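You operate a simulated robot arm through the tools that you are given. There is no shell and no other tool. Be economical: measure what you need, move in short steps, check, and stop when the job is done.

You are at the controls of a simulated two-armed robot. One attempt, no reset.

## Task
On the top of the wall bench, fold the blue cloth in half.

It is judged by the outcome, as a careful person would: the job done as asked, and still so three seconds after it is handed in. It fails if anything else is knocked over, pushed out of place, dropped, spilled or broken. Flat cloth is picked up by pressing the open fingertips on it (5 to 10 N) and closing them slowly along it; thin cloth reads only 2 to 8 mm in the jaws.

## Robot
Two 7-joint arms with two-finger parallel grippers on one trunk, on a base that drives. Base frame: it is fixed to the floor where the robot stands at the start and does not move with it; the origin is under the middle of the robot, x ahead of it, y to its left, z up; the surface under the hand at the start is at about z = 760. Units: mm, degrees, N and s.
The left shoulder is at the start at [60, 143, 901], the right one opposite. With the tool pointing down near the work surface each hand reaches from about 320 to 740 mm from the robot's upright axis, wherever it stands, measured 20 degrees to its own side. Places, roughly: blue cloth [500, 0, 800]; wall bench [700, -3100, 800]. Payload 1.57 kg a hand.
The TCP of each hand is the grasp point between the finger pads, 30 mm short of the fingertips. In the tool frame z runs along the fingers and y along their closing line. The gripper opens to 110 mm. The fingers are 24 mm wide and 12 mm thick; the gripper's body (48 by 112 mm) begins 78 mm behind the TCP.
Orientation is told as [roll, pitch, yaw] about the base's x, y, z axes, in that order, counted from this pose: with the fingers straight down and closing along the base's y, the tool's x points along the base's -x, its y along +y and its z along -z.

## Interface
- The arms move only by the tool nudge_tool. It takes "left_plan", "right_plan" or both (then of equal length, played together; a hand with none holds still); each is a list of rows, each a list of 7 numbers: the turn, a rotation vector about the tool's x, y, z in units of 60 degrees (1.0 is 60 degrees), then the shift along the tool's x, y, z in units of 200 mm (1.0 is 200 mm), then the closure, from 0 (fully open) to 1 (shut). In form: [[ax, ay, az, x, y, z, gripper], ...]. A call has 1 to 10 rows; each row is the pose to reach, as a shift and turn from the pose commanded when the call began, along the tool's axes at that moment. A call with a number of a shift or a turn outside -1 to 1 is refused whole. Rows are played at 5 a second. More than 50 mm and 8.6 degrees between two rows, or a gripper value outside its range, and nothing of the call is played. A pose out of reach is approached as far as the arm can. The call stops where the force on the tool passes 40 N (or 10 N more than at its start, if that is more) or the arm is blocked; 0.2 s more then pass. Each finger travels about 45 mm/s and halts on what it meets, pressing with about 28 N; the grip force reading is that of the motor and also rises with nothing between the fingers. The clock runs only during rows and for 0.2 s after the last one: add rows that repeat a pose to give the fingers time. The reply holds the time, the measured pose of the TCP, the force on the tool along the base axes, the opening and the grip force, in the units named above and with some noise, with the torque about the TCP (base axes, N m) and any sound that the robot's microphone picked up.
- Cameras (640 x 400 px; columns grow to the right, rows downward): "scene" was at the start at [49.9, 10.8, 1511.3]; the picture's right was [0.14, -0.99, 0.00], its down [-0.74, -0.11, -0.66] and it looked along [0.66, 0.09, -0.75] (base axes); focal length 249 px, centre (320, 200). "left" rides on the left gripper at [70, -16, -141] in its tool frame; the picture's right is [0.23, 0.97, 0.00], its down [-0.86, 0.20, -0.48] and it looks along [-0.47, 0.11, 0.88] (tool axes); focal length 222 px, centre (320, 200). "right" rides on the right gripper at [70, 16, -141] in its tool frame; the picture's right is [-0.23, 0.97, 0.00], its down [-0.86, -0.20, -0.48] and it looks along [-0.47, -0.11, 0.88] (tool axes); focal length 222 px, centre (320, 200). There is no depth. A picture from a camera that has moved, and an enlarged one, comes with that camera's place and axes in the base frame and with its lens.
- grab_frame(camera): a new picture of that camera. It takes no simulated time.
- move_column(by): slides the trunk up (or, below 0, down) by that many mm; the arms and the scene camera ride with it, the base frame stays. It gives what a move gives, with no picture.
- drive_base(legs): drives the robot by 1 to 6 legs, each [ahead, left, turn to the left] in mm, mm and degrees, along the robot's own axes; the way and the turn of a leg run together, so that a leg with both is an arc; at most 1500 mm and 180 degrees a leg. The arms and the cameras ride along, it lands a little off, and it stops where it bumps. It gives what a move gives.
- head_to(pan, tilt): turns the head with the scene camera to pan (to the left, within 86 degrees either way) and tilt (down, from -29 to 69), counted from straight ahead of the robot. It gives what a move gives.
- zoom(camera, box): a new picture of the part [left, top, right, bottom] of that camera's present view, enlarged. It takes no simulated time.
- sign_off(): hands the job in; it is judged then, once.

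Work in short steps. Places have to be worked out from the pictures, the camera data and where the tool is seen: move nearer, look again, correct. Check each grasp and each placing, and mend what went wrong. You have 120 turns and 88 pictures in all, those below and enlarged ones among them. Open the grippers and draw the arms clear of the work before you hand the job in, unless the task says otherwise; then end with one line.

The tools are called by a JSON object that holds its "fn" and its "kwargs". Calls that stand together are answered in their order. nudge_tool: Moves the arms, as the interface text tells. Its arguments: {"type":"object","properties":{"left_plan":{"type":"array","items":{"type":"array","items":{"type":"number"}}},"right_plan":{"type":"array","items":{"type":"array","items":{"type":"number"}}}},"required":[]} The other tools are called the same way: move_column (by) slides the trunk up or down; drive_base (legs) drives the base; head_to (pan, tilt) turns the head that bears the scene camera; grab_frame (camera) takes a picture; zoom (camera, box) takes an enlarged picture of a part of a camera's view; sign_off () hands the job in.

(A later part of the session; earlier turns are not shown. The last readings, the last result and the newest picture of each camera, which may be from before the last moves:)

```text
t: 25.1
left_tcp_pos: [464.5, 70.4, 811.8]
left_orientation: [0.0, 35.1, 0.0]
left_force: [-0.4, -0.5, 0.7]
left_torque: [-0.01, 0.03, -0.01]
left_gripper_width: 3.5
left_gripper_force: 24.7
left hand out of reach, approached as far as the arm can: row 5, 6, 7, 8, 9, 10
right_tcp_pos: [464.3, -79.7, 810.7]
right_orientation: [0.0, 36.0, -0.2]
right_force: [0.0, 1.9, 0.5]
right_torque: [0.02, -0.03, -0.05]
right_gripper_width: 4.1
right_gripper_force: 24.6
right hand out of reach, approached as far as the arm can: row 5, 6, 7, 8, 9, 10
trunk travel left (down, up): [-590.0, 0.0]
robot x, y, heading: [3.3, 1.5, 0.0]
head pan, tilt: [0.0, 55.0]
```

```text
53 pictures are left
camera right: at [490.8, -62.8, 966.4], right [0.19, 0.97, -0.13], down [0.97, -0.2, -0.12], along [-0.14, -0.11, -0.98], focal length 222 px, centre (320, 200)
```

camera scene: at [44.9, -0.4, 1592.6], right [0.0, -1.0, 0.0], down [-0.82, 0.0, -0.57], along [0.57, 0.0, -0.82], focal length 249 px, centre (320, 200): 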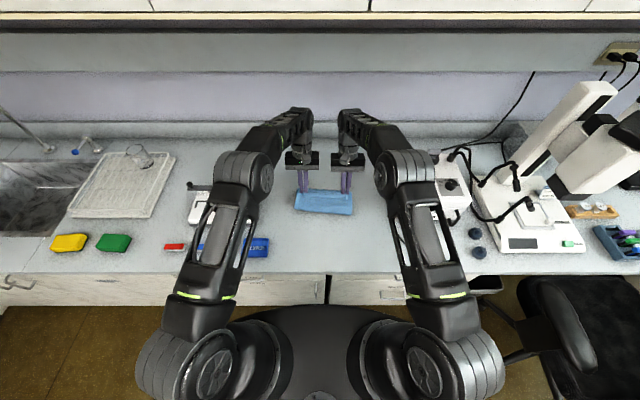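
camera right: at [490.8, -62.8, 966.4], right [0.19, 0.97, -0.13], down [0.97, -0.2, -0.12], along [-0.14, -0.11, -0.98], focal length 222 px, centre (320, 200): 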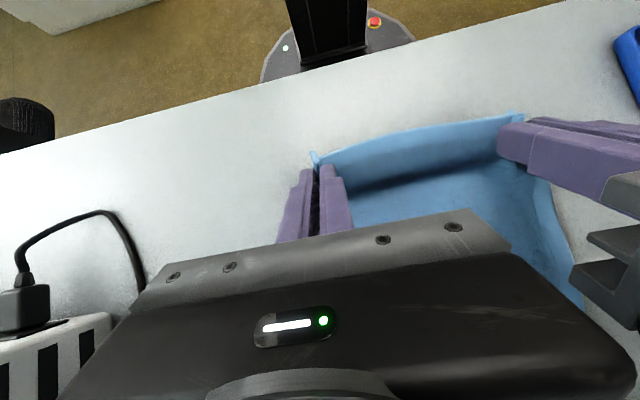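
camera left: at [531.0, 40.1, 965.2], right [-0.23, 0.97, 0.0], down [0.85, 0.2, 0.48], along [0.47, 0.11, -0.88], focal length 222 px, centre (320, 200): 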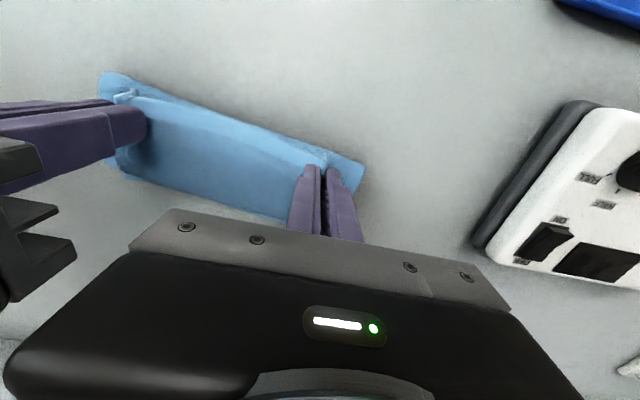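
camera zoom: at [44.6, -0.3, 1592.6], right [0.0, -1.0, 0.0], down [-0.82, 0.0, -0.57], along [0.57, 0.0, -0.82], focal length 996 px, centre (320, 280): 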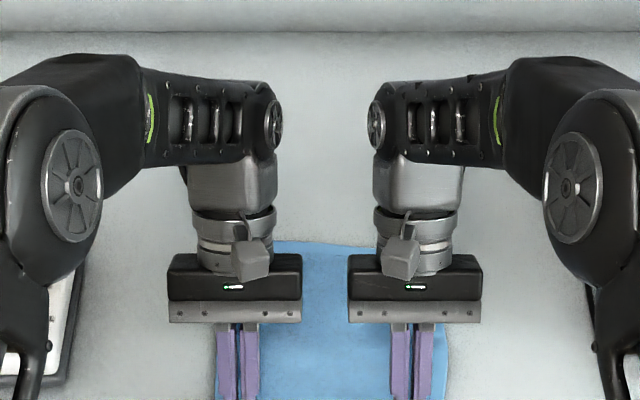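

Reach allows a 35° tilt here. I roll forward while gradually dropping the tilt.

{"fn": "nudge_tool", "kwargs": {"left_plan": [[0, -0.08, 0, -0.074, -0.01, -0.052, 1], [0, -0.13, 0, -0.147, -0.02, -0.103, 1], [0, -0.18, 0, -0.221, -0.03, -0.155, 1], [0, -0.23, 0, -0.295, -0.04, -0.207, 1], [0, -0.28, 0, -0.369, -0.05, -0.259, 1], [0, -0.33, 0, -0.442, -0.06, -0.31, 1], [0, -0.33, 0, -0.442, -0.06, -0.31, 1]], "right_plan": [[0, -0.08, 0, -0.074, -0.01, -0.052, 1], [0, -0.13, 0, -0.147, -0.02, -0.103, 1], [0, -0.18, 0, -0.221, -0.03, -0.155, 1], [0, -0.23, 0, -0.285, -0.04, -0.2, 1], [0, -0.28, 0, -0.345, -0.05, -0.242, 1], [0, -0.33, 0, -0.405, -0.06, -0.284, 1], [0, -0.33, 0, -0.405, -0.06, -0.284, 1]]}}

{"fn": "zoom", "kwargs": {"camera": "scene", "box": [240, 130, 400, 230]}}

{"fn": "grab_frame", "kwargs": {"camera": "right"}}

{"fn": "grab_frame", "kwargs": {"camera": "left"}}

```text
t: 26.7
left_tcp_pos: [572.7, 58.3, 812.8]
left_orientation: [0.0, 15.2, 0.0]
left_force: [0.1, -1.4, 0.5]
left_torque: [-0.02, 0.02, -0.03]
left_gripper_width: 3.8
left_gripper_force: 24.1
right_tcp_pos: [563.1, -92.0, 808.7]
right_orientation: [-0.1, 16.2, -0.1]
right_force: [-0.4, 1.1, -0.3]
right_torque: [0.04, 0.03, -0.02]
right_gripper_width: 3.7
right_gripper_force: 24.7
trunk travel left (down, up): [-590.0, 0.0]
robot x, y, heading: [1.4, -2.0, -0.2]
head pan, tilt: [0.0, 55.0]
```

```text
4.00 times, centred on (320, 180) of scene
camera zoom: at [44.4, -0.3, 1592.6], right [0.0, -1.0, 0.0], down [-0.82, 0.0, -0.57], along [0.57, 0.0, -0.82], focal length 996 px, centre (320, 280)
```

zoom: 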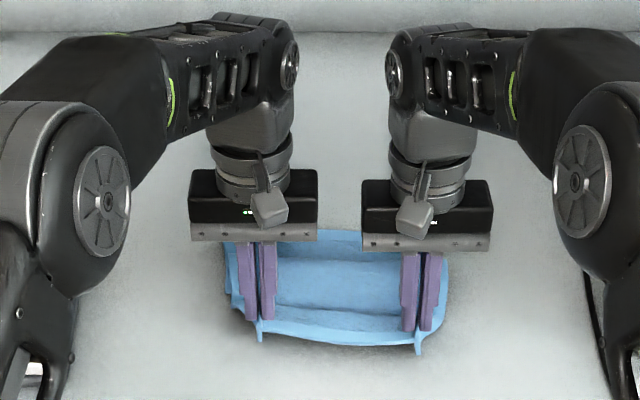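

```text
51 pictures are left
camera right: at [535.4, -75.8, 965.5], right [0.22, 0.97, -0.06], down [0.95, -0.2, 0.22], along [0.2, -0.11, -0.97], focal length 222 px, centre (320, 200)
```

right: 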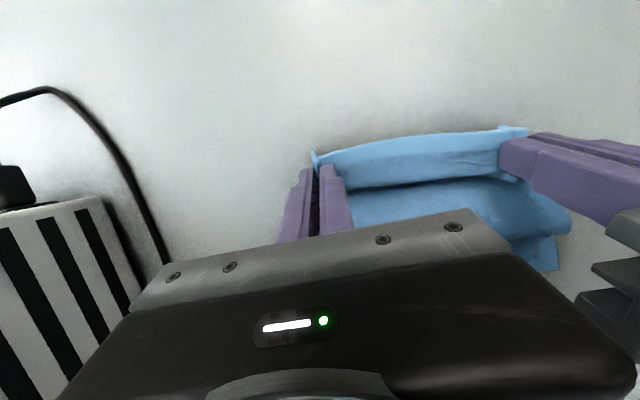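

```text
50 pictures are left
camera left: at [544.1, 41.6, 968.0], right [-0.22, 0.97, 0.06], down [0.95, 0.2, 0.24], along [0.22, 0.11, -0.97], focal length 222 px, centre (320, 200)
```

left: 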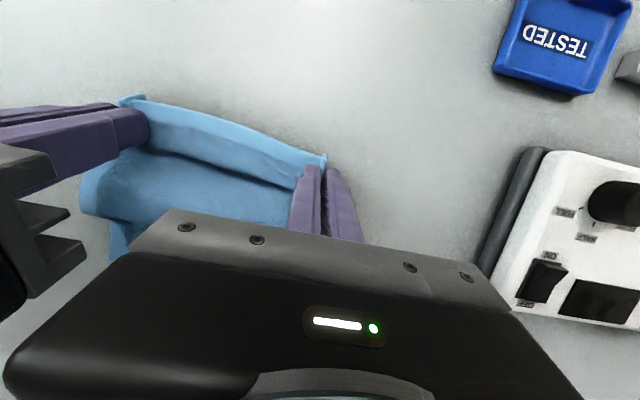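

Going low pushes a wave ahead instead of rolling. The fold position depends on how much cloth is lifted, so I should lift half (tips about 95 mm up over the midline) and then come down. I unroll and flatten first.

{"fn": "nudge_tool", "kwargs": {"left_plan": [[0, -0.09, 0, 0.095, 0.01, -0.155, 1], [0, -0.18, 0, 0.314, 0.03, -0.199, 1], [0, -0.253, 0, 0.494, 0.05, -0.097, 1], [0, -0.253, 0, 0.598, 0.07, 0.087, 1], [0, -0.253, 0, 0.63, 0.075, 0.243, 1], [0, -0.253, 0, 0.63, 0.075, 0.243, 1]], "right_plan": [[0, -0.09, 0, 0.095, 0.01, -0.155, 1], [0, -0.18, 0, 0.314, 0.03, -0.199, 1], [0, -0.27, 0, 0.494, 0.05, -0.097, 1], [0, -0.27, 0, 0.598, 0.07, 0.087, 1], [0, -0.27, 0, 0.65, 0.075, 0.225, 1], [0, -0.27, 0, 0.65, 0.075, 0.225, 1]]}}

{"fn": "zoom", "kwargs": {"camera": "scene", "box": [240, 140, 400, 240]}}

```text
t: 28.1
left_tcp_pos: [438.5, 73.4, 799.9]
left_orientation: [0.0, 0.0, 0.1]
left_force: [0.5, -1.1, -0.4]
left_torque: [-0.02, 0.02, -0.03]
left_gripper_width: 3.7
left_gripper_force: 24.8
right_tcp_pos: [426.7, -77.1, 802.6]
right_orientation: [0.0, 0.0, -0.1]
right_force: [1.0, 1.7, 0.0]
right_torque: [0.03, 0.0, 0.01]
right_gripper_width: 3.7
right_gripper_force: 24.6
trunk travel left (down, up): [-590.0, 0.0]
robot x, y, heading: [-1.8, 3.5, 0.1]
head pan, tilt: [0.0, 55.0]
```

```text
4.00 times, centred on (320, 190) of scene
camera zoom: at [44.4, -0.3, 1592.6], right [0.0, -1.0, 0.0], down [-0.82, 0.0, -0.57], along [0.57, 0.0, -0.82], focal length 996 px, centre (320, 240)
```

zoom: 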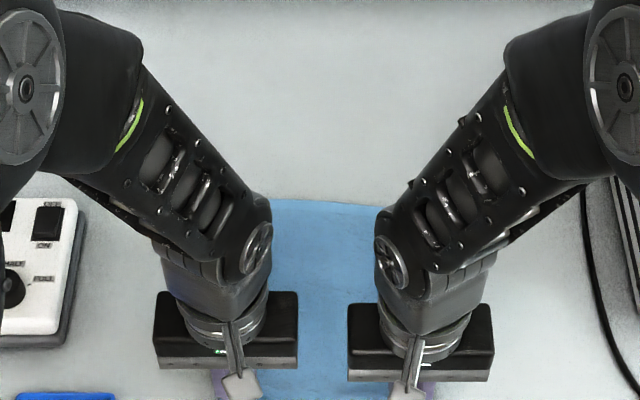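

The cloth is flat with the far edge unmoved. I take the half-length circular arc, with tips at most about 98 mm up, and stop past the midline to look.

{"fn": "nudge_tool", "kwargs": {"left_plan": [[0, 0, 0, -0.055, -0.01, -0.11, 1], [0, 0, 0, -0.135, -0.02, -0.25, 1], [0, 0, 0, -0.27, -0.04, -0.375, 1], [0, 0, 0, -0.435, -0.06, -0.45, 1], [0, 0, 0, -0.585, -0.08, -0.45, 1], [0, 0, 0, -0.735, -0.1, -0.41, 1], [0, 0, 0, -0.86, -0.11, -0.34, 1], [0, 0, 0, -0.86, -0.11, -0.34, 1]], "right_plan": [[0, 0, 0, -0.055, -0.01, -0.11, 1], [0, 0, 0, -0.135, -0.02, -0.25, 1], [0, 0, 0, -0.27, -0.04, -0.375, 1], [0, 0, 0, -0.435, -0.06, -0.45, 1], [0, 0, 0, -0.585, -0.08, -0.45, 1], [0, 0, 0, -0.735, -0.1, -0.41, 1], [0, 0, 0, -0.86, -0.11, -0.34, 1], [0, 0, 0, -0.86, -0.11, -0.34, 1]]}}

{"fn": "zoom", "kwargs": {"camera": "scene", "box": [240, 130, 400, 230]}}

{"fn": "grab_frame", "kwargs": {"camera": "left"}}

```text
t: 29.9
left_tcp_pos: [609.7, 50.4, 867.5]
left_orientation: [0.0, 0.0, 0.0]
left_force: [-0.4, 0.0, 0.8]
left_torque: [0.0, -0.05, -0.04]
left_gripper_width: 3.7
left_gripper_force: 24.8
right_tcp_pos: [597.6, -98.8, 871.0]
right_orientation: [0.0, 0.0, -0.1]
right_force: [-0.5, 0.4, 0.8]
right_torque: [0.03, 0.01, -0.02]
right_gripper_width: 4.0
right_gripper_force: 24.5
trunk travel left (down, up): [-590.0, 0.0]
robot x, y, heading: [-1.4, 1.1, 0.2]
head pan, tilt: [0.0, 55.0]
```

```text
4.00 times, centred on (320, 180) of scene
camera zoom: at [43.5, -0.3, 1592.7], right [0.0, -1.0, 0.0], down [-0.82, 0.0, -0.57], along [0.57, 0.0, -0.82], focal length 996 px, centre (320, 280)
```

zoom: 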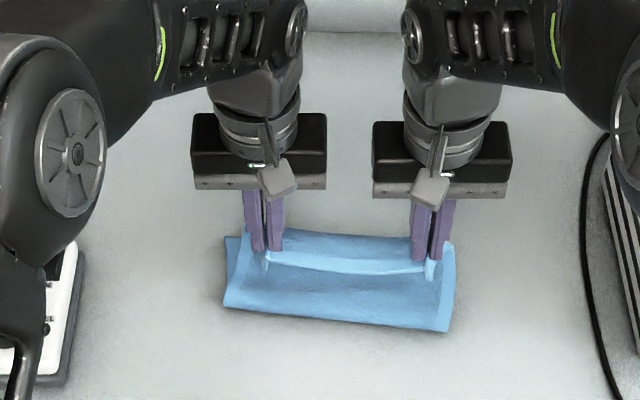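

```text
47 pictures are left
camera left: at [541.6, 34.0, 1009.3], right [-0.23, 0.97, 0.0], down [0.86, 0.2, 0.48], along [0.47, 0.11, -0.88], focal length 222 px, centre (320, 200)
```

left: 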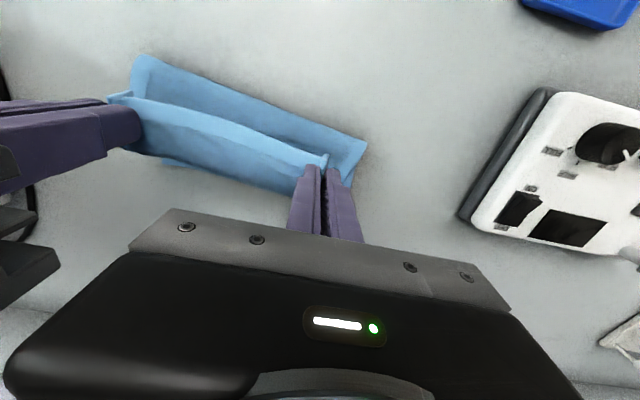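

The fold still forms at about 589, because the cloth leaves the vertical fingers forward and is stiff. A steep tilt would fix that, and it is only reachable the other way, pulling the far edge toward the robot with the fingers pointing away. I lay the near edge back down and release it.

{"fn": "nudge_tool", "kwargs": {"left_plan": [[0, 0, 0, 0.125, 0.02, -0.075, 1], [0, 0, 0, 0.275, 0.04, -0.115, 1], [0, 0, 0, 0.425, 0.06, -0.115, 1], [0, 0, 0, 0.59, 0.08, -0.04, 1], [0, 0, 0, 0.725, 0.1, 0.09, 1], [0, 0, 0, 0.81, 0.12, 0.225, 1], [0, 0, 0, 0.875, 0.145, 0.35, 1], [0, 0, 0, 0.875, 0.145, 0.36, 1], [0, 0, 0, 0.875, 0.145, 0.36, 0.8], [0, 0, 0, 0.875, 0.145, 0.36, 0.72]], "right_plan": [[0, 0, 0, 0.125, 0.02, -0.075, 1], [0, 0, 0, 0.275, 0.03, -0.115, 1], [0, 0, 0, 0.425, 0.05, -0.115, 1], [0, 0, 0, 0.59, 0.07, -0.04, 1], [0, 0, 0, 0.725, 0.08, 0.09, 1], [0, 0, 0, 0.81, 0.1, 0.225, 1], [0, 0, 0, 0.87, 0.105, 0.37, 1], [0, 0, 0, 0.87, 0.105, 0.38, 1], [0, 0, 0, 0.87, 0.105, 0.38, 0.8], [0, 0, 0, 0.87, 0.105, 0.38, 0.72]]}}

{"fn": "nudge_tool", "kwargs": {"left_plan": [[0, 0, 0, 0, 0, -0.1, 0.65], [0, 0, 0, 0, 0.1, -0.3, 0.6], [0, 0, 0, 0, 0.3, -0.5, 0.6]], "right_plan": [[0, 0, 0, 0, 0, -0.1, 0.65], [0, 0, 0, 0, -0.1, -0.3, 0.6], [0, 0, 0, 0, -0.3, -0.5, 0.6]]}}

{"fn": "zoom", "kwargs": {"camera": "scene", "box": [240, 140, 400, 240]}}

```text
t: 32.1
left_tcp_pos: [435.7, 79.7, 796.4]
left_orientation: [0.0, 0.1, 0.0]
left_force: [-0.8, 0.0, 0.5]
left_torque: [0.01, -0.06, -0.01]
left_gripper_width: 30.6
left_gripper_force: 0.0
right_tcp_pos: [423.3, -78.2, 794.0]
right_orientation: [0.0, 0.0, 0.0]
right_force: [0.4, -0.4, 1.3]
right_torque: [-0.04, -0.01, 0.02]
right_gripper_width: 28.9
right_gripper_force: 0.0
trunk travel left (down, up): [-590.0, 0.0]
robot x, y, heading: [3.3, -0.0, 0.0]
head pan, tilt: [0.0, 55.0]
```

```text
refused: row 3 steps farther than a row can; nothing moved
```

```text
4.00 times, centred on (320, 190) of scene
camera zoom: at [44.2, -0.3, 1592.6], right [0.0, -1.0, 0.0], down [-0.82, 0.0, -0.57], along [0.57, 0.0, -0.82], focal length 996 px, centre (320, 240)
```

zoom: 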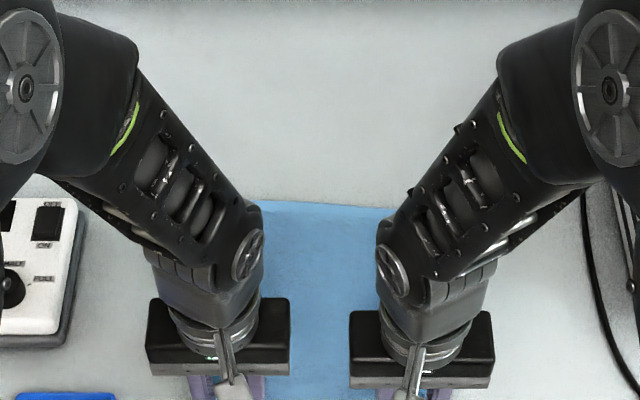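

Released. I lift the hands and move them apart for a clear view of the whole cloth.

{"fn": "nudge_tool", "kwargs": {"left_plan": [[0, 0, 0, 0, 0, -0.1, 0.65], [0, 0, 0, 0, 0.1, -0.3, 0.72], [0, 0, 0, 0, 0.25, -0.45, 0.72], [0, 0, 0, 0, 0.45, -0.5, 0.72], [0, 0, 0, 0, 0.65, -0.5, 0.72]], "right_plan": [[0, 0, 0, 0, 0, -0.1, 0.65], [0, 0, 0, 0, -0.1, -0.3, 0.72], [0, 0, 0, 0, -0.25, -0.45, 0.72], [0, 0, 0, 0, -0.45, -0.5, 0.72], [0, 0, 0, 0, -0.45, -0.5, 0.72]]}}

{"fn": "zoom", "kwargs": {"camera": "scene", "box": [240, 140, 400, 240]}}

{"fn": "grab_frame", "kwargs": {"camera": "left"}}

```text
t: 33.3
left_tcp_pos: [434.8, 210.8, 895.9]
left_orientation: [0.0, 0.1, 0.0]
left_force: [-0.1, -0.1, 0.0]
left_torque: [-0.02, -0.02, 0.0]
left_gripper_width: 30.8
left_gripper_force: 0.0
right_tcp_pos: [422.9, -167.6, 894.8]
right_orientation: [0.0, 0.0, -0.1]
right_force: [-0.3, -0.3, -0.7]
right_torque: [-0.01, -0.01, -0.05]
right_gripper_width: 31.0
right_gripper_force: 0.1
trunk travel left (down, up): [-590.0, 0.0]
robot x, y, heading: [-1.8, 5.0, 0.0]
head pan, tilt: [0.0, 55.0]
```

```text
4.00 times, centred on (320, 190) of scene
camera zoom: at [44.4, 1.2, 1592.6], right [0.0, -1.0, 0.0], down [-0.82, 0.0, -0.57], along [0.57, 0.0, -0.82], focal length 996 px, centre (320, 240)
```

zoom: 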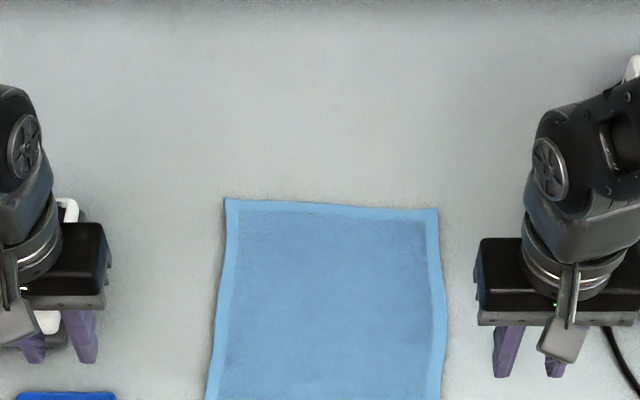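

```text
44 pictures are left
camera left: at [366.4, 195.1, 1038.4], right [-0.23, 0.97, 0.0], down [0.86, 0.2, 0.48], along [0.46, 0.11, -0.88], focal length 222 px, centre (320, 200)
```

left: 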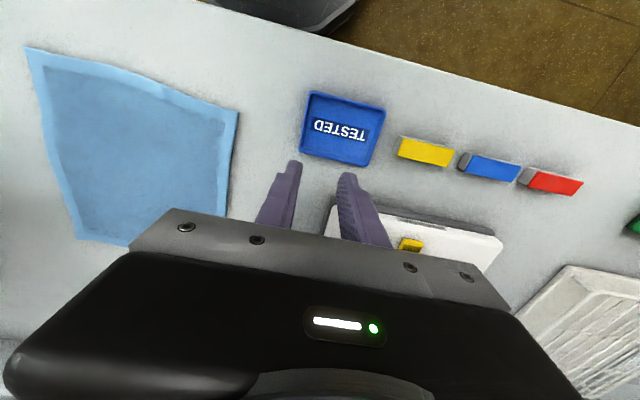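

The cloth is flat again: A (675,102), B (659,-121), C (405,-106), D (422,111). I move the hands over the far corners.

{"fn": "nudge_tool", "kwargs": {"left_plan": [[0, 0, 0, 0, -0.22, 0, 0.72], [0, 0, 0, 0, -0.44, 0, 0.72], [0, 0, 0, -0.15, -0.6, 0, 0.72], [0, 0, 0, -0.35, -0.685, 0, 0.72], [0, 0, 0, -0.55, -0.685, 0, 0.72], [0, 0, 0, -0.75, -0.685, 0, 0.72], [0, 0, 0, -0.95, -0.685, 0.05, 0.72], [0, 0, 0, -1.0, -0.685, 0.2, 0.72], [0, 0, 0, -1.0, -0.685, 0.2, 0.72]], "right_plan": [[0, 0, 0, 0, 0.1, 0, 0.72], [0, 0, 0, 0, 0.2, 0, 0.72], [0, 0, 0, -0.15, 0.3, 0, 0.72], [0, 0, 0, -0.35, 0.375, 0, 0.72], [0, 0, 0, -0.55, 0.375, 0, 0.72], [0, 0, 0, -0.75, 0.375, 0, 0.72], [0, 0, 0, -0.95, 0.375, 0.05, 0.72], [0, 0, 0, -1.0, 0.375, 0.2, 0.72], [0, 0, 0, -1.0, 0.375, 0.2, 0.72]]}}

```text
t: 35.3
left_tcp_pos: [635.0, 72.0, 855.3]
left_orientation: [0.0, 0.2, 0.0]
left_force: [0.7, -0.1, -0.1]
left_torque: [0.0, -0.02, -0.01]
left_gripper_width: 30.7
left_gripper_force: 0.1
right_tcp_pos: [624.0, -92.9, 854.2]
right_orientation: [0.0, -0.1, -0.1]
right_force: [-0.1, 0.6, 0.1]
right_torque: [0.0, -0.05, -0.02]
right_gripper_width: 30.7
right_gripper_force: 0.1
trunk travel left (down, up): [-590.0, 0.0]
robot x, y, heading: [-4.3, 1.2, -0.2]
head pan, tilt: [0.0, 55.0]
```

Next I move the last 25 mm forward and down to TCP z about 797, then check the view before touching.

{"fn": "nudge_tool", "kwargs": {"left_plan": [[0, 0, 0, -0.08, 0.005, 0.1, 0.72], [0, 0, 0, -0.125, 0.01, 0.25, 0.72], [0, 0, 0, -0.125, 0.01, 0.29, 0.72], [0, 0, 0, -0.125, 0.01, 0.29, 0.72]], "right_plan": [[0, 0, 0, -0.08, 0, 0.1, 0.72], [0, 0, 0, -0.12, 0, 0.25, 0.72], [0, 0, 0, -0.12, 0, 0.285, 0.72], [0, 0, 0, -0.12, 0, 0.285, 0.72]]}}

{"fn": "zoom", "kwargs": {"camera": "scene", "box": [240, 120, 400, 220]}}

```text
t: 36.3
left_tcp_pos: [659.5, 74.6, 797.6]
left_orientation: [-0.1, 0.1, 0.1]
left_force: [-0.5, 0.9, 0.0]
left_torque: [-0.01, 0.0, -0.03]
left_gripper_width: 31.0
left_gripper_force: 0.1
right_tcp_pos: [649.1, -94.3, 798.1]
right_orientation: [-0.1, 0.0, 0.0]
right_force: [0.1, 0.5, 0.1]
right_torque: [0.01, 0.03, 0.02]
right_gripper_width: 30.7
right_gripper_force: 0.1
trunk travel left (down, up): [-590.0, 0.0]
robot x, y, heading: [0.6, 0.9, 0.2]
head pan, tilt: [0.0, 55.0]
```

```text
4.00 times, centred on (320, 170) of scene
camera zoom: at [44.6, -0.3, 1592.6], right [0.0, -1.0, 0.0], down [-0.82, 0.0, -0.57], along [0.57, 0.0, -0.82], focal length 996 px, centre (320, 320)
```

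zoom: 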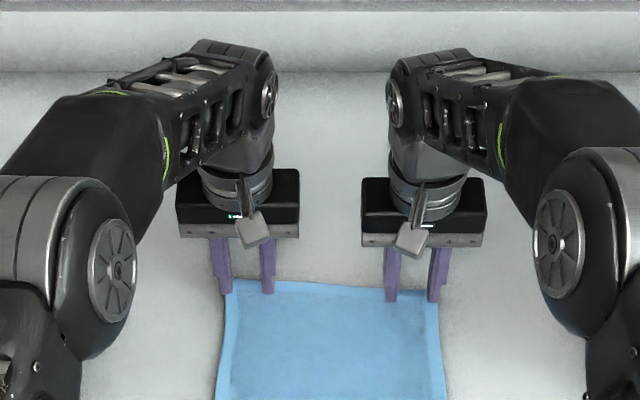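

The fingertips sit just inside the far corners. I shift slightly inward and press down in small steps.

{"fn": "nudge_tool", "kwargs": {"left_plan": [[0, 0, 0, 0.015, -0.02, 0, 0.72], [0, 0, 0, 0.015, -0.02, 0.025, 0.72], [0, 0, 0, 0.015, -0.02, 0.025, 0.72]], "right_plan": [[0, 0, 0, 0.02, 0, 0, 0.72], [0, 0, 0, 0.02, 0, 0.025, 0.72], [0, 0, 0, 0.02, 0, 0.025, 0.72]]}}

```text
t: 37.1
left_tcp_pos: [656.5, 70.6, 794.1]
left_orientation: [-0.1, -0.1, -0.1]
left_force: [-0.8, -0.2, 5.8]
left_torque: [-0.03, -0.01, 0.0]
left_gripper_width: 30.9
left_gripper_force: 0.1
right_tcp_pos: [643.9, -93.9, 793.9]
right_orientation: [0.0, -0.1, -0.1]
right_force: [0.4, 0.2, 3.2]
right_torque: [-0.02, -0.01, -0.03]
right_gripper_width: 30.9
right_gripper_force: 0.1
trunk travel left (down, up): [-590.0, 0.0]
robot x, y, heading: [-2.2, -0.5, 0.2]
head pan, tilt: [0.0, 55.0]
```

Contact is at 5.8 N on the left and 3.2 N on the right. I press slightly more and close slowly, letting the hands drift together to avoid tension.

{"fn": "nudge_tool", "kwargs": {"left_plan": [[0, 0, 0, 0, 0, 0.003, 0.72], [0, 0, 0, 0, 0, 0.003, 0.75], [0, 0, 0, 0, -0.003, 0.003, 0.79], [0, 0, 0, 0, -0.006, 0.003, 0.83], [0, 0, 0, 0, -0.01, 0.003, 0.87], [0, 0, 0, 0, -0.014, 0.003, 0.91], [0, 0, 0, 0, -0.018, 0.003, 0.95], [0, 0, 0, 0, -0.02, 0.003, 1.0], [0, 0, 0, 0, -0.02, 0.003, 1.0], [0, 0, 0, 0, -0.02, 0.003, 1.0]], "right_plan": [[0, 0, 0, 0, 0, 0.008, 0.72], [0, 0, 0, 0, 0, 0.008, 0.75], [0, 0, 0, 0, 0.003, 0.008, 0.79], [0, 0, 0, 0, 0.006, 0.008, 0.83], [0, 0, 0, 0, 0.01, 0.008, 0.87], [0, 0, 0, 0, 0.014, 0.008, 0.91], [0, 0, 0, 0, 0.018, 0.008, 0.95], [0, 0, 0, 0, 0.02, 0.008, 1.0], [0, 0, 0, 0, 0.02, 0.008, 1.0], [0, 0, 0, 0, 0.02, 0.008, 1.0]]}}

{"fn": "zoom", "kwargs": {"camera": "scene", "box": [240, 120, 400, 220]}}

```text
t: 39.3
left_tcp_pos: [656.5, 66.6, 792.5]
left_orientation: [-0.2, -0.1, 0.0]
left_force: [0.9, -9.2, 9.9]
left_torque: [-0.26, -0.03, 0.04]
left_gripper_width: 4.3
left_gripper_force: 24.0
right_tcp_pos: [643.2, -87.9, 791.8]
right_orientation: [0.2, -0.2, -0.1]
right_force: [1.0, 7.9, 14.2]
right_torque: [0.24, -0.02, 0.01]
right_gripper_width: 4.1
right_gripper_force: 25.3
trunk travel left (down, up): [-590.0, 0.0]
robot x, y, heading: [2.2, 1.9, -0.2]
head pan, tilt: [0.0, 55.0]
```

```text
4.00 times, centred on (320, 170) of scene
camera zoom: at [42.0, -0.3, 1592.8], right [0.0, -1.0, 0.0], down [-0.82, 0.0, -0.57], along [0.57, 0.0, -0.82], focal length 996 px, centre (320, 320)
```

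zoom: 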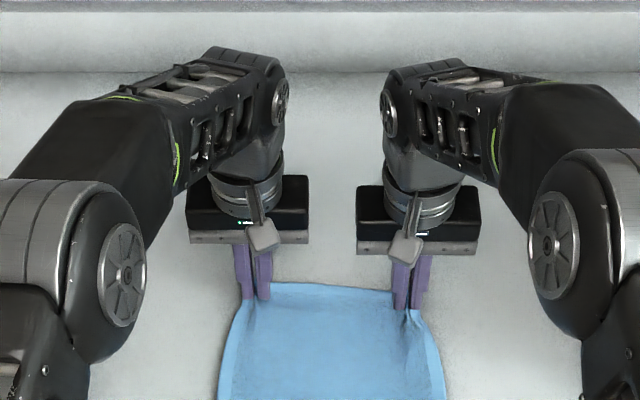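

Both jaws hold cloth at about 4 mm. I lift along the arc toward the robot while tilting the fingers to point away from it, so the cloth leaves them downward.

{"fn": "nudge_tool", "kwargs": {"left_plan": [[0, -0.133, 0, 0.05, -0.015, -0.12, 1], [0, -0.267, 0, 0.12, -0.015, -0.215, 1], [0, -0.4, 0, 0.215, -0.01, -0.305, 1], [0, -0.533, 0, 0.335, 0, -0.37, 1], [0, -0.667, 0, 0.475, 0.01, -0.4, 1], [0, -0.667, 0, 0.475, 0.01, -0.4, 1]], "right_plan": [[0, -0.133, 0, 0.05, 0.015, -0.12, 1], [0, -0.267, 0, 0.12, 0.015, -0.215, 1], [0, -0.4, 0, 0.215, 0.02, -0.305, 1], [0, -0.533, 0, 0.335, 0.025, -0.37, 1], [0, -0.667, 0, 0.475, 0.03, -0.4, 1], [0, -0.667, 0, 0.475, 0.03, -0.4, 1]]}}

{"fn": "grab_frame", "kwargs": {"camera": "left"}}

{"fn": "zoom", "kwargs": {"camera": "scene", "box": [224, 110, 416, 230]}}

```text
t: 40.9
left_tcp_pos: [569.3, 110.7, 867.2]
left_orientation: [-1.5, -39.2, 6.4]
left_force: [-0.6, -0.3, -0.7]
left_torque: [0.04, -0.02, -0.04]
left_gripper_width: 3.5
left_gripper_force: 24.2
right_tcp_pos: [554.4, -128.6, 867.1]
right_orientation: [1.7, -39.2, -7.0]
right_force: [-0.1, -0.1, -0.6]
right_torque: [0.0, -0.05, -0.01]
right_gripper_width: 0.1
right_gripper_force: 21.7
trunk travel left (down, up): [-590.0, 0.0]
robot x, y, heading: [1.6, -1.2, -0.0]
head pan, tilt: [0.0, 55.0]
stopped in row 6 (left hand): the arm was blocked; the commanded pose is now the measured one
```

```text
41 pictures are left
camera left: at [428.2, 81.5, 933.5], right [-0.27, 0.95, -0.16], down [0.34, 0.25, 0.91], along [0.9, 0.19, -0.39], focal length 222 px, centre (320, 200)
```

left: 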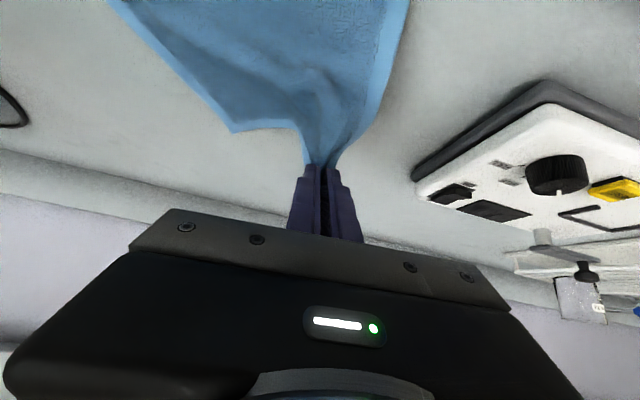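

```text
3.33 times, centred on (320, 170) of scene
camera zoom: at [44.4, -0.4, 1592.7], right [0.0, -1.0, 0.0], down [-0.82, 0.0, -0.57], along [0.57, 0.0, -0.82], focal length 830 px, centre (320, 300)
```

zoom: 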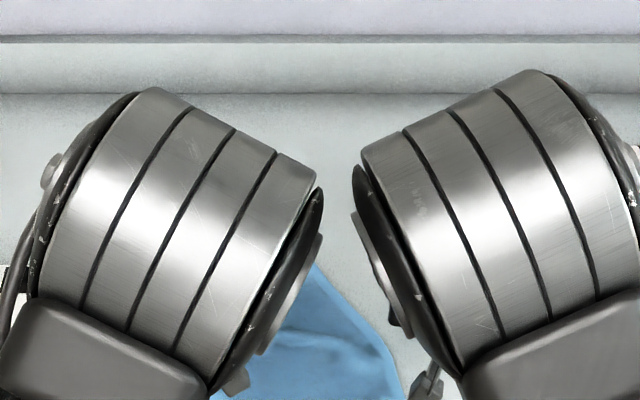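

The wrists swung inward and met. The hands were pushed apart and the right one lost its corner, while the left still holds. I retrace: untilt both, put the left corner back down, and keep the right hand up and clear.

{"fn": "nudge_tool", "kwargs": {"left_plan": [[0, 0.13, 0.02, -0.076, -0.02, 0.06, 1], [0, 0.26, 0.04, -0.141, -0.05, 0.2, 1], [0, 0.39, 0.06, -0.155, -0.1, 0.32, 1], [0, 0.52, 0.08, -0.15, -0.15, 0.43, 1], [0, 0.65, 0.1, -0.13, -0.2, 0.51, 1], [0, 0.65, 0.1, -0.13, -0.2, 0.51, 1]], "right_plan": [[0, 0.13, -0.02, -0.06, -0.02, -0.01, 0.9], [0, 0.26, -0.04, -0.12, -0.04, -0.01, 0.8], [0, 0.39, -0.06, -0.18, -0.06, -0.02, 0.72], [0, 0.52, -0.08, -0.24, -0.08, -0.03, 0.72], [0, 0.65, -0.1, -0.28, -0.1, -0.03, 0.72], [0, 0.65, -0.1, -0.28, -0.1, -0.03, 0.72]]}}

{"fn": "grab_frame", "kwargs": {"camera": "scene"}}

```text
t: 42.3
left_tcp_pos: [655.4, 77.0, 804.8]
left_orientation: [0.7, -0.1, -0.2]
left_force: [0.1, 1.1, 1.0]
left_torque: [-0.02, -0.02, 0.05]
left_gripper_width: 4.0
left_gripper_force: 24.8
right_tcp_pos: [591.5, -150.7, 906.6]
right_orientation: [-0.7, -0.1, -0.3]
right_force: [-0.7, 0.5, -0.6]
right_torque: [-0.01, -0.03, 0.02]
right_gripper_width: 31.1
right_gripper_force: 0.1
trunk travel left (down, up): [-590.0, 0.0]
robot x, y, heading: [-0.0, -5.1, 0.1]
head pan, tilt: [0.0, 55.0]
```

```text
39 pictures are left
camera scene: at [43.7, -0.1, 1592.7], right [0.0, -1.0, 0.0], down [-0.82, 0.0, -0.57], along [0.57, 0.0, -0.82], focal length 249 px, centre (320, 200)
```

scene: 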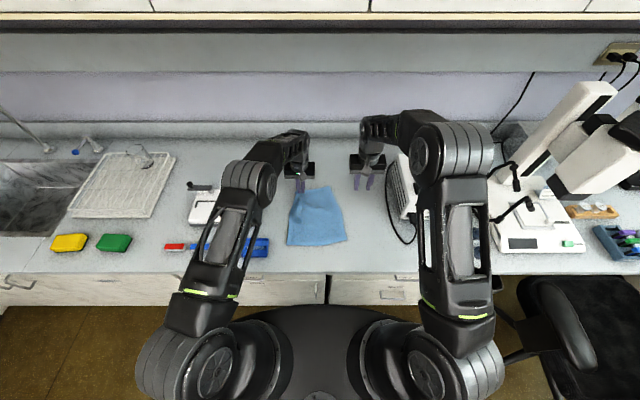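

The cloth is back, though shifted and tapered at the top. I lower the left hand to the bench, release, raise it clear, and look closely.

{"fn": "nudge_tool", "kwargs": {"left_plan": [[0, 0, 0, 0, 0.03, 0.045, 1], [0, 0, 0, 0, 0.05, 0.045, 0.9], [0, 0, 0, 0, 0.05, 0.045, 0.75], [0, 0, 0, 0, 0.05, 0.02, 0.7], [0, 0, 0, 0, 0.05, -0.15, 0.7], [0, 0, 0, 0.1, 0.2, -0.3, 0.7], [0, 0, 0, 0.2, 0.35, -0.45, 0.7], [0, 0, 0, 0.2, 0.5, -0.6, 0.7]]}}

{"fn": "zoom", "kwargs": {"camera": "scene", "box": [240, 160, 400, 260]}}

```text
t: 44.1
left_tcp_pos: [614.8, 175.9, 927.0]
left_orientation: [0.8, -0.1, -0.2]
left_force: [-0.4, 0.3, 0.4]
left_torque: [-0.02, -0.04, 0.01]
left_gripper_width: 33.0
left_gripper_force: 0.1
right_tcp_pos: [591.4, -150.5, 906.7]
right_orientation: [-0.8, -0.1, -0.3]
right_force: [1.6, 0.8, 0.5]
right_torque: [0.04, 0.02, 0.01]
right_gripper_width: 30.7
right_gripper_force: 0.1
trunk travel left (down, up): [-590.0, 0.0]
robot x, y, heading: [-1.9, -2.6, 0.2]
head pan, tilt: [0.0, 55.0]
```

```text
4.00 times, centred on (320, 210) of scene
camera zoom: at [44.6, 0.5, 1592.6], right [0.0, -1.0, 0.0], down [-0.82, 0.0, -0.57], along [0.57, 0.0, -0.82], focal length 996 px, centre (320, 160)
```

zoom: 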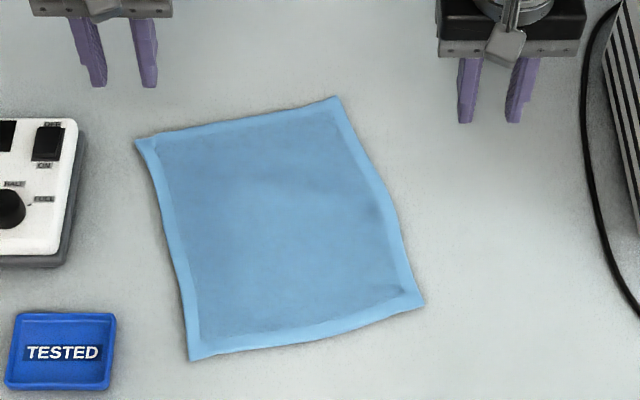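

The cloth is flat and undamaged, just turned about 17°: A (646,192), B (703,-19), C (460,-95), D (405,115). I'll take the near corners C and D again, which worked well, and pull the cloth straight and nearer the robot for a better working position.

{"fn": "nudge_tool", "kwargs": {"left_plan": [[0, 0, 0, 0.16, -0.02, 0.04, 0.72], [0, 0, 0, 0.33, -0.1, 0.1, 0.72], [0, 0, 0, 0.5, -0.2, 0.2, 0.72], [0, 0, 0, 0.67, -0.3, 0.3, 0.72], [0, 0, 0, 0.85, -0.4, 0.4, 0.72], [0, 0, 0, 0.955, -0.44, 0.485, 0.72], [0, 0, 0, 0.955, -0.44, 0.485, 0.72]], "right_plan": [[0, 0, 0, 0.1, 0.05, 0.0, 0.72], [0, 0, 0, 0.2, 0.12, 0.05, 0.72], [0, 0, 0, 0.3, 0.2, 0.1, 0.72], [0, 0, 0, 0.42, 0.28, 0.2, 0.72], [0, 0, 0, 0.55, 0.36, 0.3, 0.72], [0, 0, 0, 0.635, 0.43, 0.385, 0.72], [0, 0, 0, 0.635, 0.43, 0.385, 0.72]]}}

{"fn": "grab_frame", "kwargs": {"camera": "right"}}

{"fn": "grab_frame", "kwargs": {"camera": "left"}}

```text
t: 45.7
left_tcp_pos: [425.8, 87.9, 828.0]
left_orientation: [0.8, -0.1, -0.1]
left_force: [0.0, -0.3, 0.3]
left_torque: [0.0, 0.02, 0.0]
left_gripper_width: 30.8
left_gripper_force: 0.0
right_tcp_pos: [464.1, -65.4, 827.4]
right_orientation: [-0.7, -0.2, -0.3]
right_force: [-0.5, 0.7, -0.4]
right_torque: [0.03, 0.01, 0.02]
right_gripper_width: 30.4
right_gripper_force: 0.1
trunk travel left (down, up): [-590.0, 0.0]
robot x, y, heading: [0.7, -2.3, 0.2]
head pan, tilt: [0.0, 55.0]
```

```text
37 pictures are left
camera right: at [394.2, -47.0, 969.6], right [0.23, 0.97, -0.01], down [0.85, -0.2, 0.48], along [0.47, -0.12, -0.88], focal length 222 px, centre (320, 200)
```

right: 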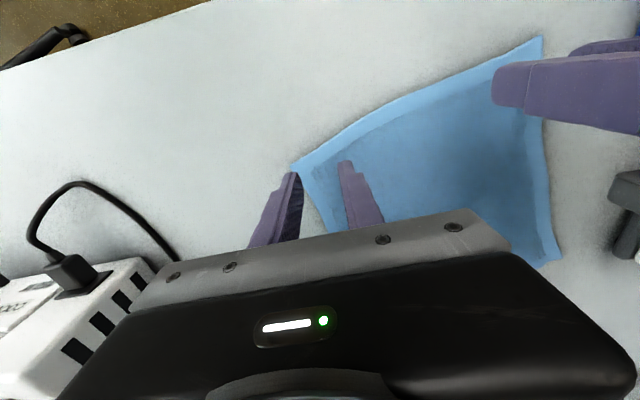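

```text
36 pictures are left
camera left: at [356.7, 71.0, 969.5], right [-0.22, 0.97, 0.01], down [0.85, 0.19, 0.48], along [0.47, 0.12, -0.88], focal length 222 px, centre (320, 200)
```

left: 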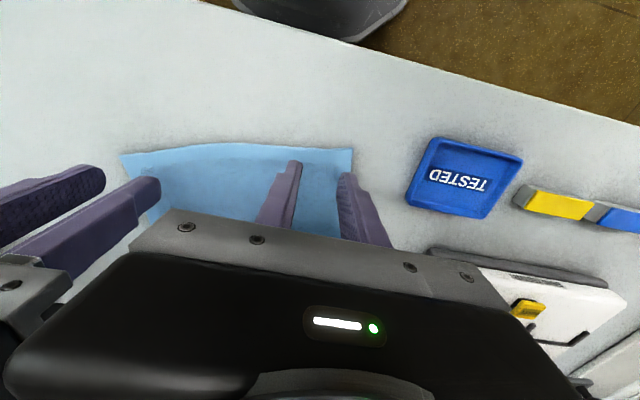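

Corners match: C (464,-93), D (408,116). I shift the right hand slightly in and go down to contact.

{"fn": "nudge_tool", "kwargs": {"left_plan": [[0, 0, 0, 0, 0, 0.1, 0.72], [0, 0, 0, 0, 0, 0.165, 0.72], [0, 0, 0, 0, 0, 0.178, 0.72], [0, 0, 0, 0, 0, 0.178, 0.72]], "right_plan": [[0, 0, 0, -0.03, 0.015, 0.1, 0.72], [0, 0, 0, -0.03, 0.015, 0.165, 0.72], [0, 0, 0, -0.03, 0.015, 0.178, 0.72], [0, 0, 0, -0.03, 0.015, 0.178, 0.72]]}}

```text
t: 46.7
left_tcp_pos: [426.5, 89.5, 794.4]
left_orientation: [0.8, -0.2, -0.2]
left_force: [1.2, 1.1, 6.2]
left_torque: [-0.02, 0.01, 0.0]
left_gripper_width: 30.5
left_gripper_force: 0.0
right_tcp_pos: [471.1, -62.7, 793.3]
right_orientation: [-0.7, -0.3, -0.2]
right_force: [1.0, -0.3, 8.3]
right_torque: [0.09, 0.01, -0.03]
right_gripper_width: 30.8
right_gripper_force: 0.0
trunk travel left (down, up): [-590.0, 0.0]
robot x, y, heading: [-1.8, -0.0, 0.0]
head pan, tilt: [0.0, 55.0]
```

Contact is at 6 and 8 N. I close slowly with a slight inward drift.

{"fn": "nudge_tool", "kwargs": {"left_plan": [[0, 0, 0, 0, 0, 0.003, 0.75], [0, 0, 0, 0, -0.003, 0.003, 0.79], [0, 0, 0, 0, -0.006, 0.003, 0.83], [0, 0, 0, 0, -0.01, 0.003, 0.87], [0, 0, 0, 0, -0.014, 0.003, 0.91], [0, 0, 0, 0, -0.018, 0.003, 0.95], [0, 0, 0, 0, -0.02, 0.003, 1.0], [0, 0, 0, 0, -0.02, 0.003, 1.0], [0, 0, 0, 0, -0.02, 0.003, 1.0]], "right_plan": [[0, 0, 0, 0, 0, 0.002, 0.75], [0, 0, 0, 0, 0.003, 0.002, 0.79], [0, 0, 0, 0, 0.006, 0.002, 0.83], [0, 0, 0, 0, 0.01, 0.002, 0.87], [0, 0, 0, 0, 0.014, 0.002, 0.91], [0, 0, 0, 0, 0.018, 0.002, 0.95], [0, 0, 0, 0, 0.02, 0.002, 1.0], [0, 0, 0, 0, 0.02, 0.002, 1.0], [0, 0, 0, 0, 0.02, 0.002, 1.0]]}}

```text
t: 48.7
left_tcp_pos: [424.4, 84.5, 792.9]
left_orientation: [0.9, -0.2, -0.1]
left_force: [1.4, -0.2, 18.9]
left_torque: [-0.04, -0.09, 0.02]
left_gripper_width: 3.9
left_gripper_force: 25.1
right_tcp_pos: [469.5, -58.1, 792.3]
right_orientation: [-0.6, -0.2, -0.2]
right_force: [-2.1, 3.9, 12.6]
right_torque: [0.11, 0.05, -0.01]
right_gripper_width: 3.8
right_gripper_force: 25.1
trunk travel left (down, up): [-590.0, 0.0]
robot x, y, heading: [1.1, -1.0, 0.1]
head pan, tilt: [0.0, 55.0]
```

Both hold cloth at about 3.9 mm. I raise them a few mm and drag the near edge straight to grip x = 362, y = ±75.

{"fn": "nudge_tool", "kwargs": {"left_plan": [[0, 0, 0, 0, 0, -0.035, 1], [0, 0, 0, 0.06, -0.01, -0.035, 1], [0, 0, 0, 0.12, -0.02, -0.035, 1], [0, 0, 0, 0.18, -0.03, -0.035, 1], [0, 0, 0, 0.25, -0.04, -0.035, 1], [0, 0, 0, 0.31, -0.05, -0.035, 1], [0, 0, 0, 0.31, -0.05, -0.035, 1]], "right_plan": [[0, 0, 0, 0, 0, -0.035, 1], [0, 0, 0, 0.11, -0.02, -0.035, 1], [0, 0, 0, 0.22, -0.04, -0.035, 1], [0, 0, 0, 0.33, -0.06, -0.035, 1], [0, 0, 0, 0.44, -0.08, -0.035, 1], [0, 0, 0, 0.535, -0.09, -0.035, 1], [0, 0, 0, 0.535, -0.09, -0.035, 1]]}}

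{"fn": "grab_frame", "kwargs": {"camera": "scene"}}

```text
t: 50.3
left_tcp_pos: [364.0, 75.5, 798.0]
left_orientation: [0.8, 0.0, -0.1]
left_force: [0.6, -4.4, -0.4]
left_torque: [-0.14, 0.0, -0.02]
left_gripper_width: 4.0
left_gripper_force: 24.4
right_tcp_pos: [364.2, -77.4, 800.4]
right_orientation: [-0.7, -0.1, -0.2]
right_force: [-0.7, 3.0, -0.1]
right_torque: [0.16, 0.01, -0.01]
right_gripper_width: 3.9
right_gripper_force: 25.2
trunk travel left (down, up): [-590.0, 0.0]
robot x, y, heading: [-3.4, -0.6, -0.2]
head pan, tilt: [0.0, 55.0]
```

```text
35 pictures are left
camera scene: at [45.0, -0.3, 1592.6], right [0.0, -1.0, 0.0], down [-0.82, 0.0, -0.57], along [0.57, 0.0, -0.82], focal length 249 px, centre (320, 200)
```

scene: 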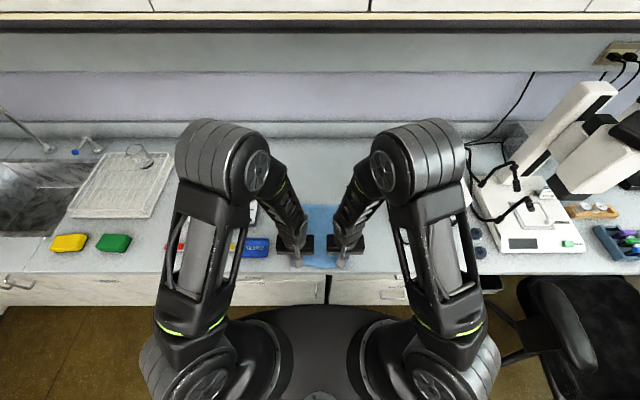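

The cloth is straight and nearer, giving room to tilt the fingers back through the whole arc. I run the arc with about 30° of tilt around the new midline at x about 476.

{"fn": "nudge_tool", "kwargs": {"left_plan": [[0, 0.133, 0, -0.06, 0, -0.145, 1], [0, 0.267, 0, -0.145, 0, -0.275, 1], [0, 0.4, 0, -0.265, 0, -0.38, 1], [0, 0.5, 0, -0.415, 0, -0.44, 1], [0, 0.46, 0, -0.555, 0, -0.465, 1], [0, 0.4, 0, -0.705, 0, -0.45, 1], [0, 0.4, 0, -0.705, 0, -0.45, 1]], "right_plan": [[0, 0.133, 0, -0.06, 0, -0.145, 1], [0, 0.267, 0, -0.145, 0, -0.275, 1], [0, 0.4, 0, -0.265, 0, -0.38, 1], [0, 0.5, 0, -0.415, 0, -0.44, 1], [0, 0.46, 0, -0.555, 0, -0.465, 1], [0, 0.4, 0, -0.705, 0, -0.45, 1], [0, 0.4, 0, -0.705, 0, -0.45, 1]]}}

{"fn": "zoom", "kwargs": {"camera": "scene", "box": [224, 140, 416, 260]}}

{"fn": "grab_frame", "kwargs": {"camera": "left"}}

```text
t: 51.9
left_tcp_pos: [505.6, 73.7, 889.3]
left_orientation: [1.0, 23.8, 0.2]
left_force: [-1.4, -2.5, 0.6]
left_torque: [-0.05, 0.02, 0.03]
left_gripper_width: 3.9
left_gripper_force: 24.6
right_tcp_pos: [505.1, -76.2, 890.0]
right_orientation: [-0.8, 23.8, -0.6]
right_force: [-0.5, 1.6, -0.8]
right_torque: [0.07, -0.01, 0.0]
right_gripper_width: 3.8
right_gripper_force: 24.9
trunk travel left (down, up): [-590.0, 0.0]
robot x, y, heading: [-0.6, -3.6, -0.2]
head pan, tilt: [0.0, 55.0]
```

```text
3.33 times, centred on (320, 200) of scene
camera zoom: at [44.0, -0.3, 1592.7], right [0.0, -1.0, 0.0], down [-0.82, 0.0, -0.57], along [0.57, 0.0, -0.82], focal length 830 px, centre (320, 200)
```

zoom: 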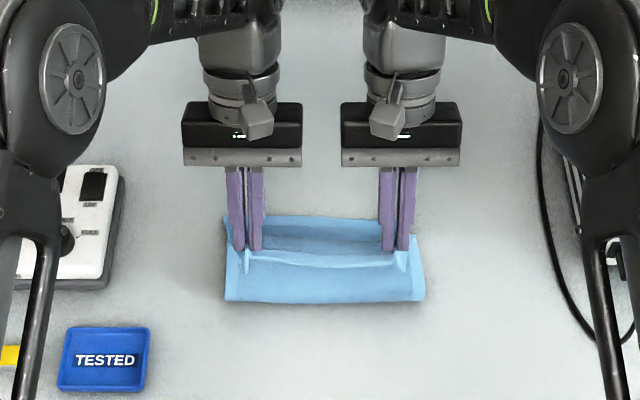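

```text
33 pictures are left
camera left: at [499.2, 55.6, 1047.1], right [-0.2, 0.97, 0.11], down [0.98, 0.2, 0.09], along [0.07, 0.12, -0.99], focal length 222 px, centre (320, 200)
```

left: 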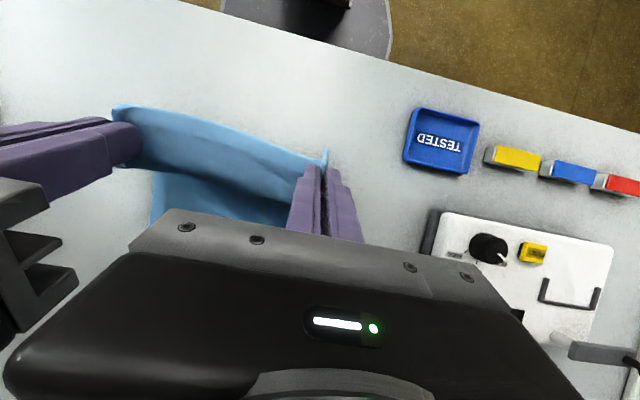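

The fold line is now at about x = 480 with the far edge at about 599, essentially the true midline. I go on forward and down gently, keeping as much tilt as reach allows.

{"fn": "nudge_tool", "kwargs": {"left_plan": [[0, -0.033, 0, -0.139, 0, -0.007, 1], [0, -0.083, 0, -0.283, 0, 0.022, 1], [0, -0.117, 0, -0.404, 0, 0.072, 1], [0, -0.133, 0, -0.498, 0, 0.134, 1], [0, -0.133, 0, -0.498, 0, 0.134, 1]], "right_plan": [[0, -0.033, 0, -0.139, 0, -0.007, 1], [0, -0.083, 0, -0.283, 0, 0.022, 1], [0, -0.117, 0, -0.404, 0, 0.072, 1], [0, -0.133, 0, -0.498, 0, 0.134, 1], [0, -0.133, 0, -0.498, 0, 0.134, 1]]}}

{"fn": "zoom", "kwargs": {"camera": "scene", "box": [224, 140, 416, 260]}}

{"fn": "grab_frame", "kwargs": {"camera": "left"}}

```text
t: 53.1
left_tcp_pos: [585.7, 73.1, 824.4]
left_orientation: [0.8, 16.0, 0.2]
left_force: [-0.9, -3.8, 0.4]
left_torque: [-0.09, 0.01, 0.03]
left_gripper_width: 3.7
left_gripper_force: 24.3
right_tcp_pos: [585.2, -77.1, 824.4]
right_orientation: [-0.9, 15.8, -0.3]
right_force: [-0.2, 2.9, -0.4]
right_torque: [0.08, 0.03, -0.01]
right_gripper_width: 3.6
right_gripper_force: 24.5
trunk travel left (down, up): [-590.0, 0.0]
robot x, y, heading: [0.1, -1.3, -0.0]
head pan, tilt: [0.0, 55.0]
```

```text
3.33 times, centred on (320, 200) of scene
camera zoom: at [44.4, -0.3, 1592.7], right [0.0, -1.0, 0.0], down [-0.82, 0.0, -0.57], along [0.57, 0.0, -0.82], focal length 830 px, centre (320, 200)
```

zoom: 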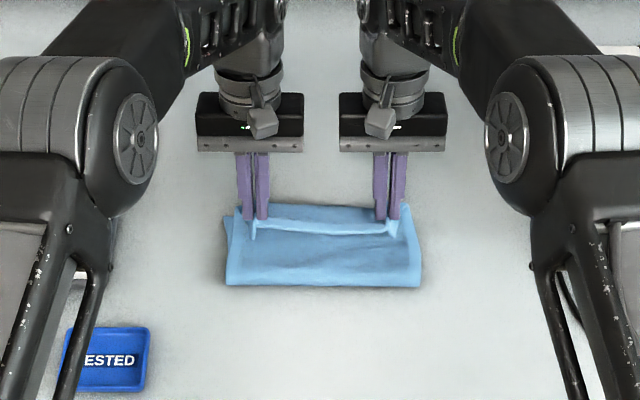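

```text
31 pictures are left
camera left: at [557.6, 56.0, 979.0], right [-0.22, 0.97, 0.08], down [0.95, 0.19, 0.23], along [0.21, 0.12, -0.97], focal length 222 px, centre (320, 200)
```

left: 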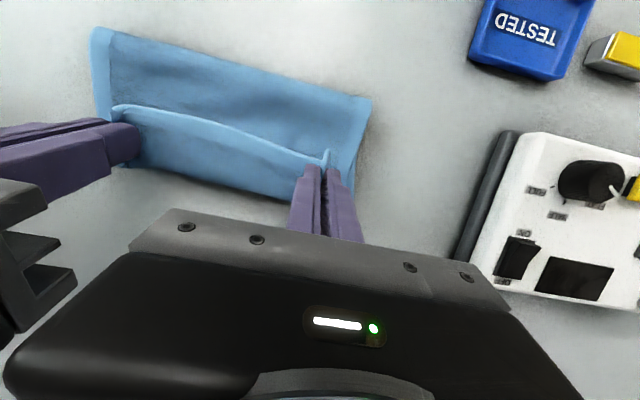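

The fold slid to about 502 during the forward descent, 30 mm past the midline. I roll back, then come forward lower and descend nearly straight down by x about 525, so the fold stays near the midline at about 475.

{"fn": "nudge_tool", "kwargs": {"left_plan": [[0, 0.05, 0, 0.197, 0, -0.141, 1], [0, 0.12, 0, 0.371, 0, -0.205, 1], [0, 0.18, 0, 0.546, 0, -0.181, 1], [0, 0.22, 0, 0.731, 0, -0.102, 1], [0, 0.22, 0, 0.855, 0, 0.011, 1], [0, 0.22, 0, 0.725, 0, -0.078, 1], [0, 0.2, 0, 0.585, 0, -0.134, 1], [0, 0.17, 0, 0.453, 0, -0.13, 1], [0, 0.15, 0, 0.347, 0, -0.03, 1], [0, 0.15, 0, 0.279, 0, 0.08, 1]], "right_plan": [[0, 0.05, 0, 0.197, 0, -0.141, 1], [0, 0.12, 0, 0.371, 0, -0.205, 1], [0, 0.18, 0, 0.546, 0, -0.181, 1], [0, 0.22, 0, 0.731, 0, -0.102, 1], [0, 0.22, 0, 0.855, 0, 0.011, 1], [0, 0.22, 0, 0.725, 0, -0.078, 1], [0, 0.2, 0, 0.585, 0, -0.134, 1], [0, 0.17, 0, 0.453, 0, -0.13, 1], [0, 0.15, 0, 0.347, 0, -0.03, 1], [0, 0.15, 0, 0.279, 0, 0.08, 1]]}}

{"fn": "zoom", "kwargs": {"camera": "scene", "box": [224, 140, 416, 260]}}

{"fn": "grab_frame", "kwargs": {"camera": "left"}}

```text
t: 55.3
left_tcp_pos: [526.5, 74.1, 823.6]
left_orientation: [0.9, 24.8, 0.2]
left_force: [0.1, -2.5, -0.8]
left_torque: [-0.1, 0.03, 0.01]
left_gripper_width: 3.8
left_gripper_force: 24.3
right_tcp_pos: [528.4, -76.4, 823.7]
right_orientation: [-0.8, 24.9, -0.6]
right_force: [1.1, 1.7, 0.4]
right_torque: [0.08, -0.01, -0.01]
right_gripper_width: 3.7
right_gripper_force: 23.9
trunk travel left (down, up): [-590.0, 0.0]
robot x, y, heading: [1.1, 0.9, -0.0]
head pan, tilt: [0.0, 55.0]
```

```text
3.33 times, centred on (320, 200) of scene
camera zoom: at [45.8, -0.3, 1592.7], right [0.0, -1.0, 0.0], down [-0.82, 0.0, -0.57], along [0.57, 0.0, -0.82], focal length 830 px, centre (320, 200)
```

zoom: 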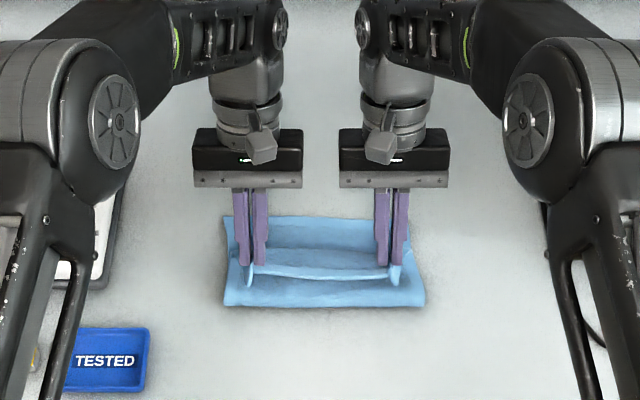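

```text
29 pictures are left
camera left: at [524.7, 56.3, 980.6], right [-0.2, 0.97, 0.11], down [0.98, 0.2, 0.08], along [0.05, 0.12, -0.99], focal length 222 px, centre (320, 200)
```

left: 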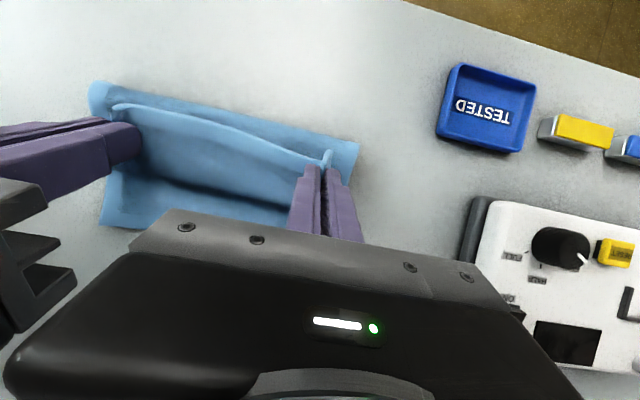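

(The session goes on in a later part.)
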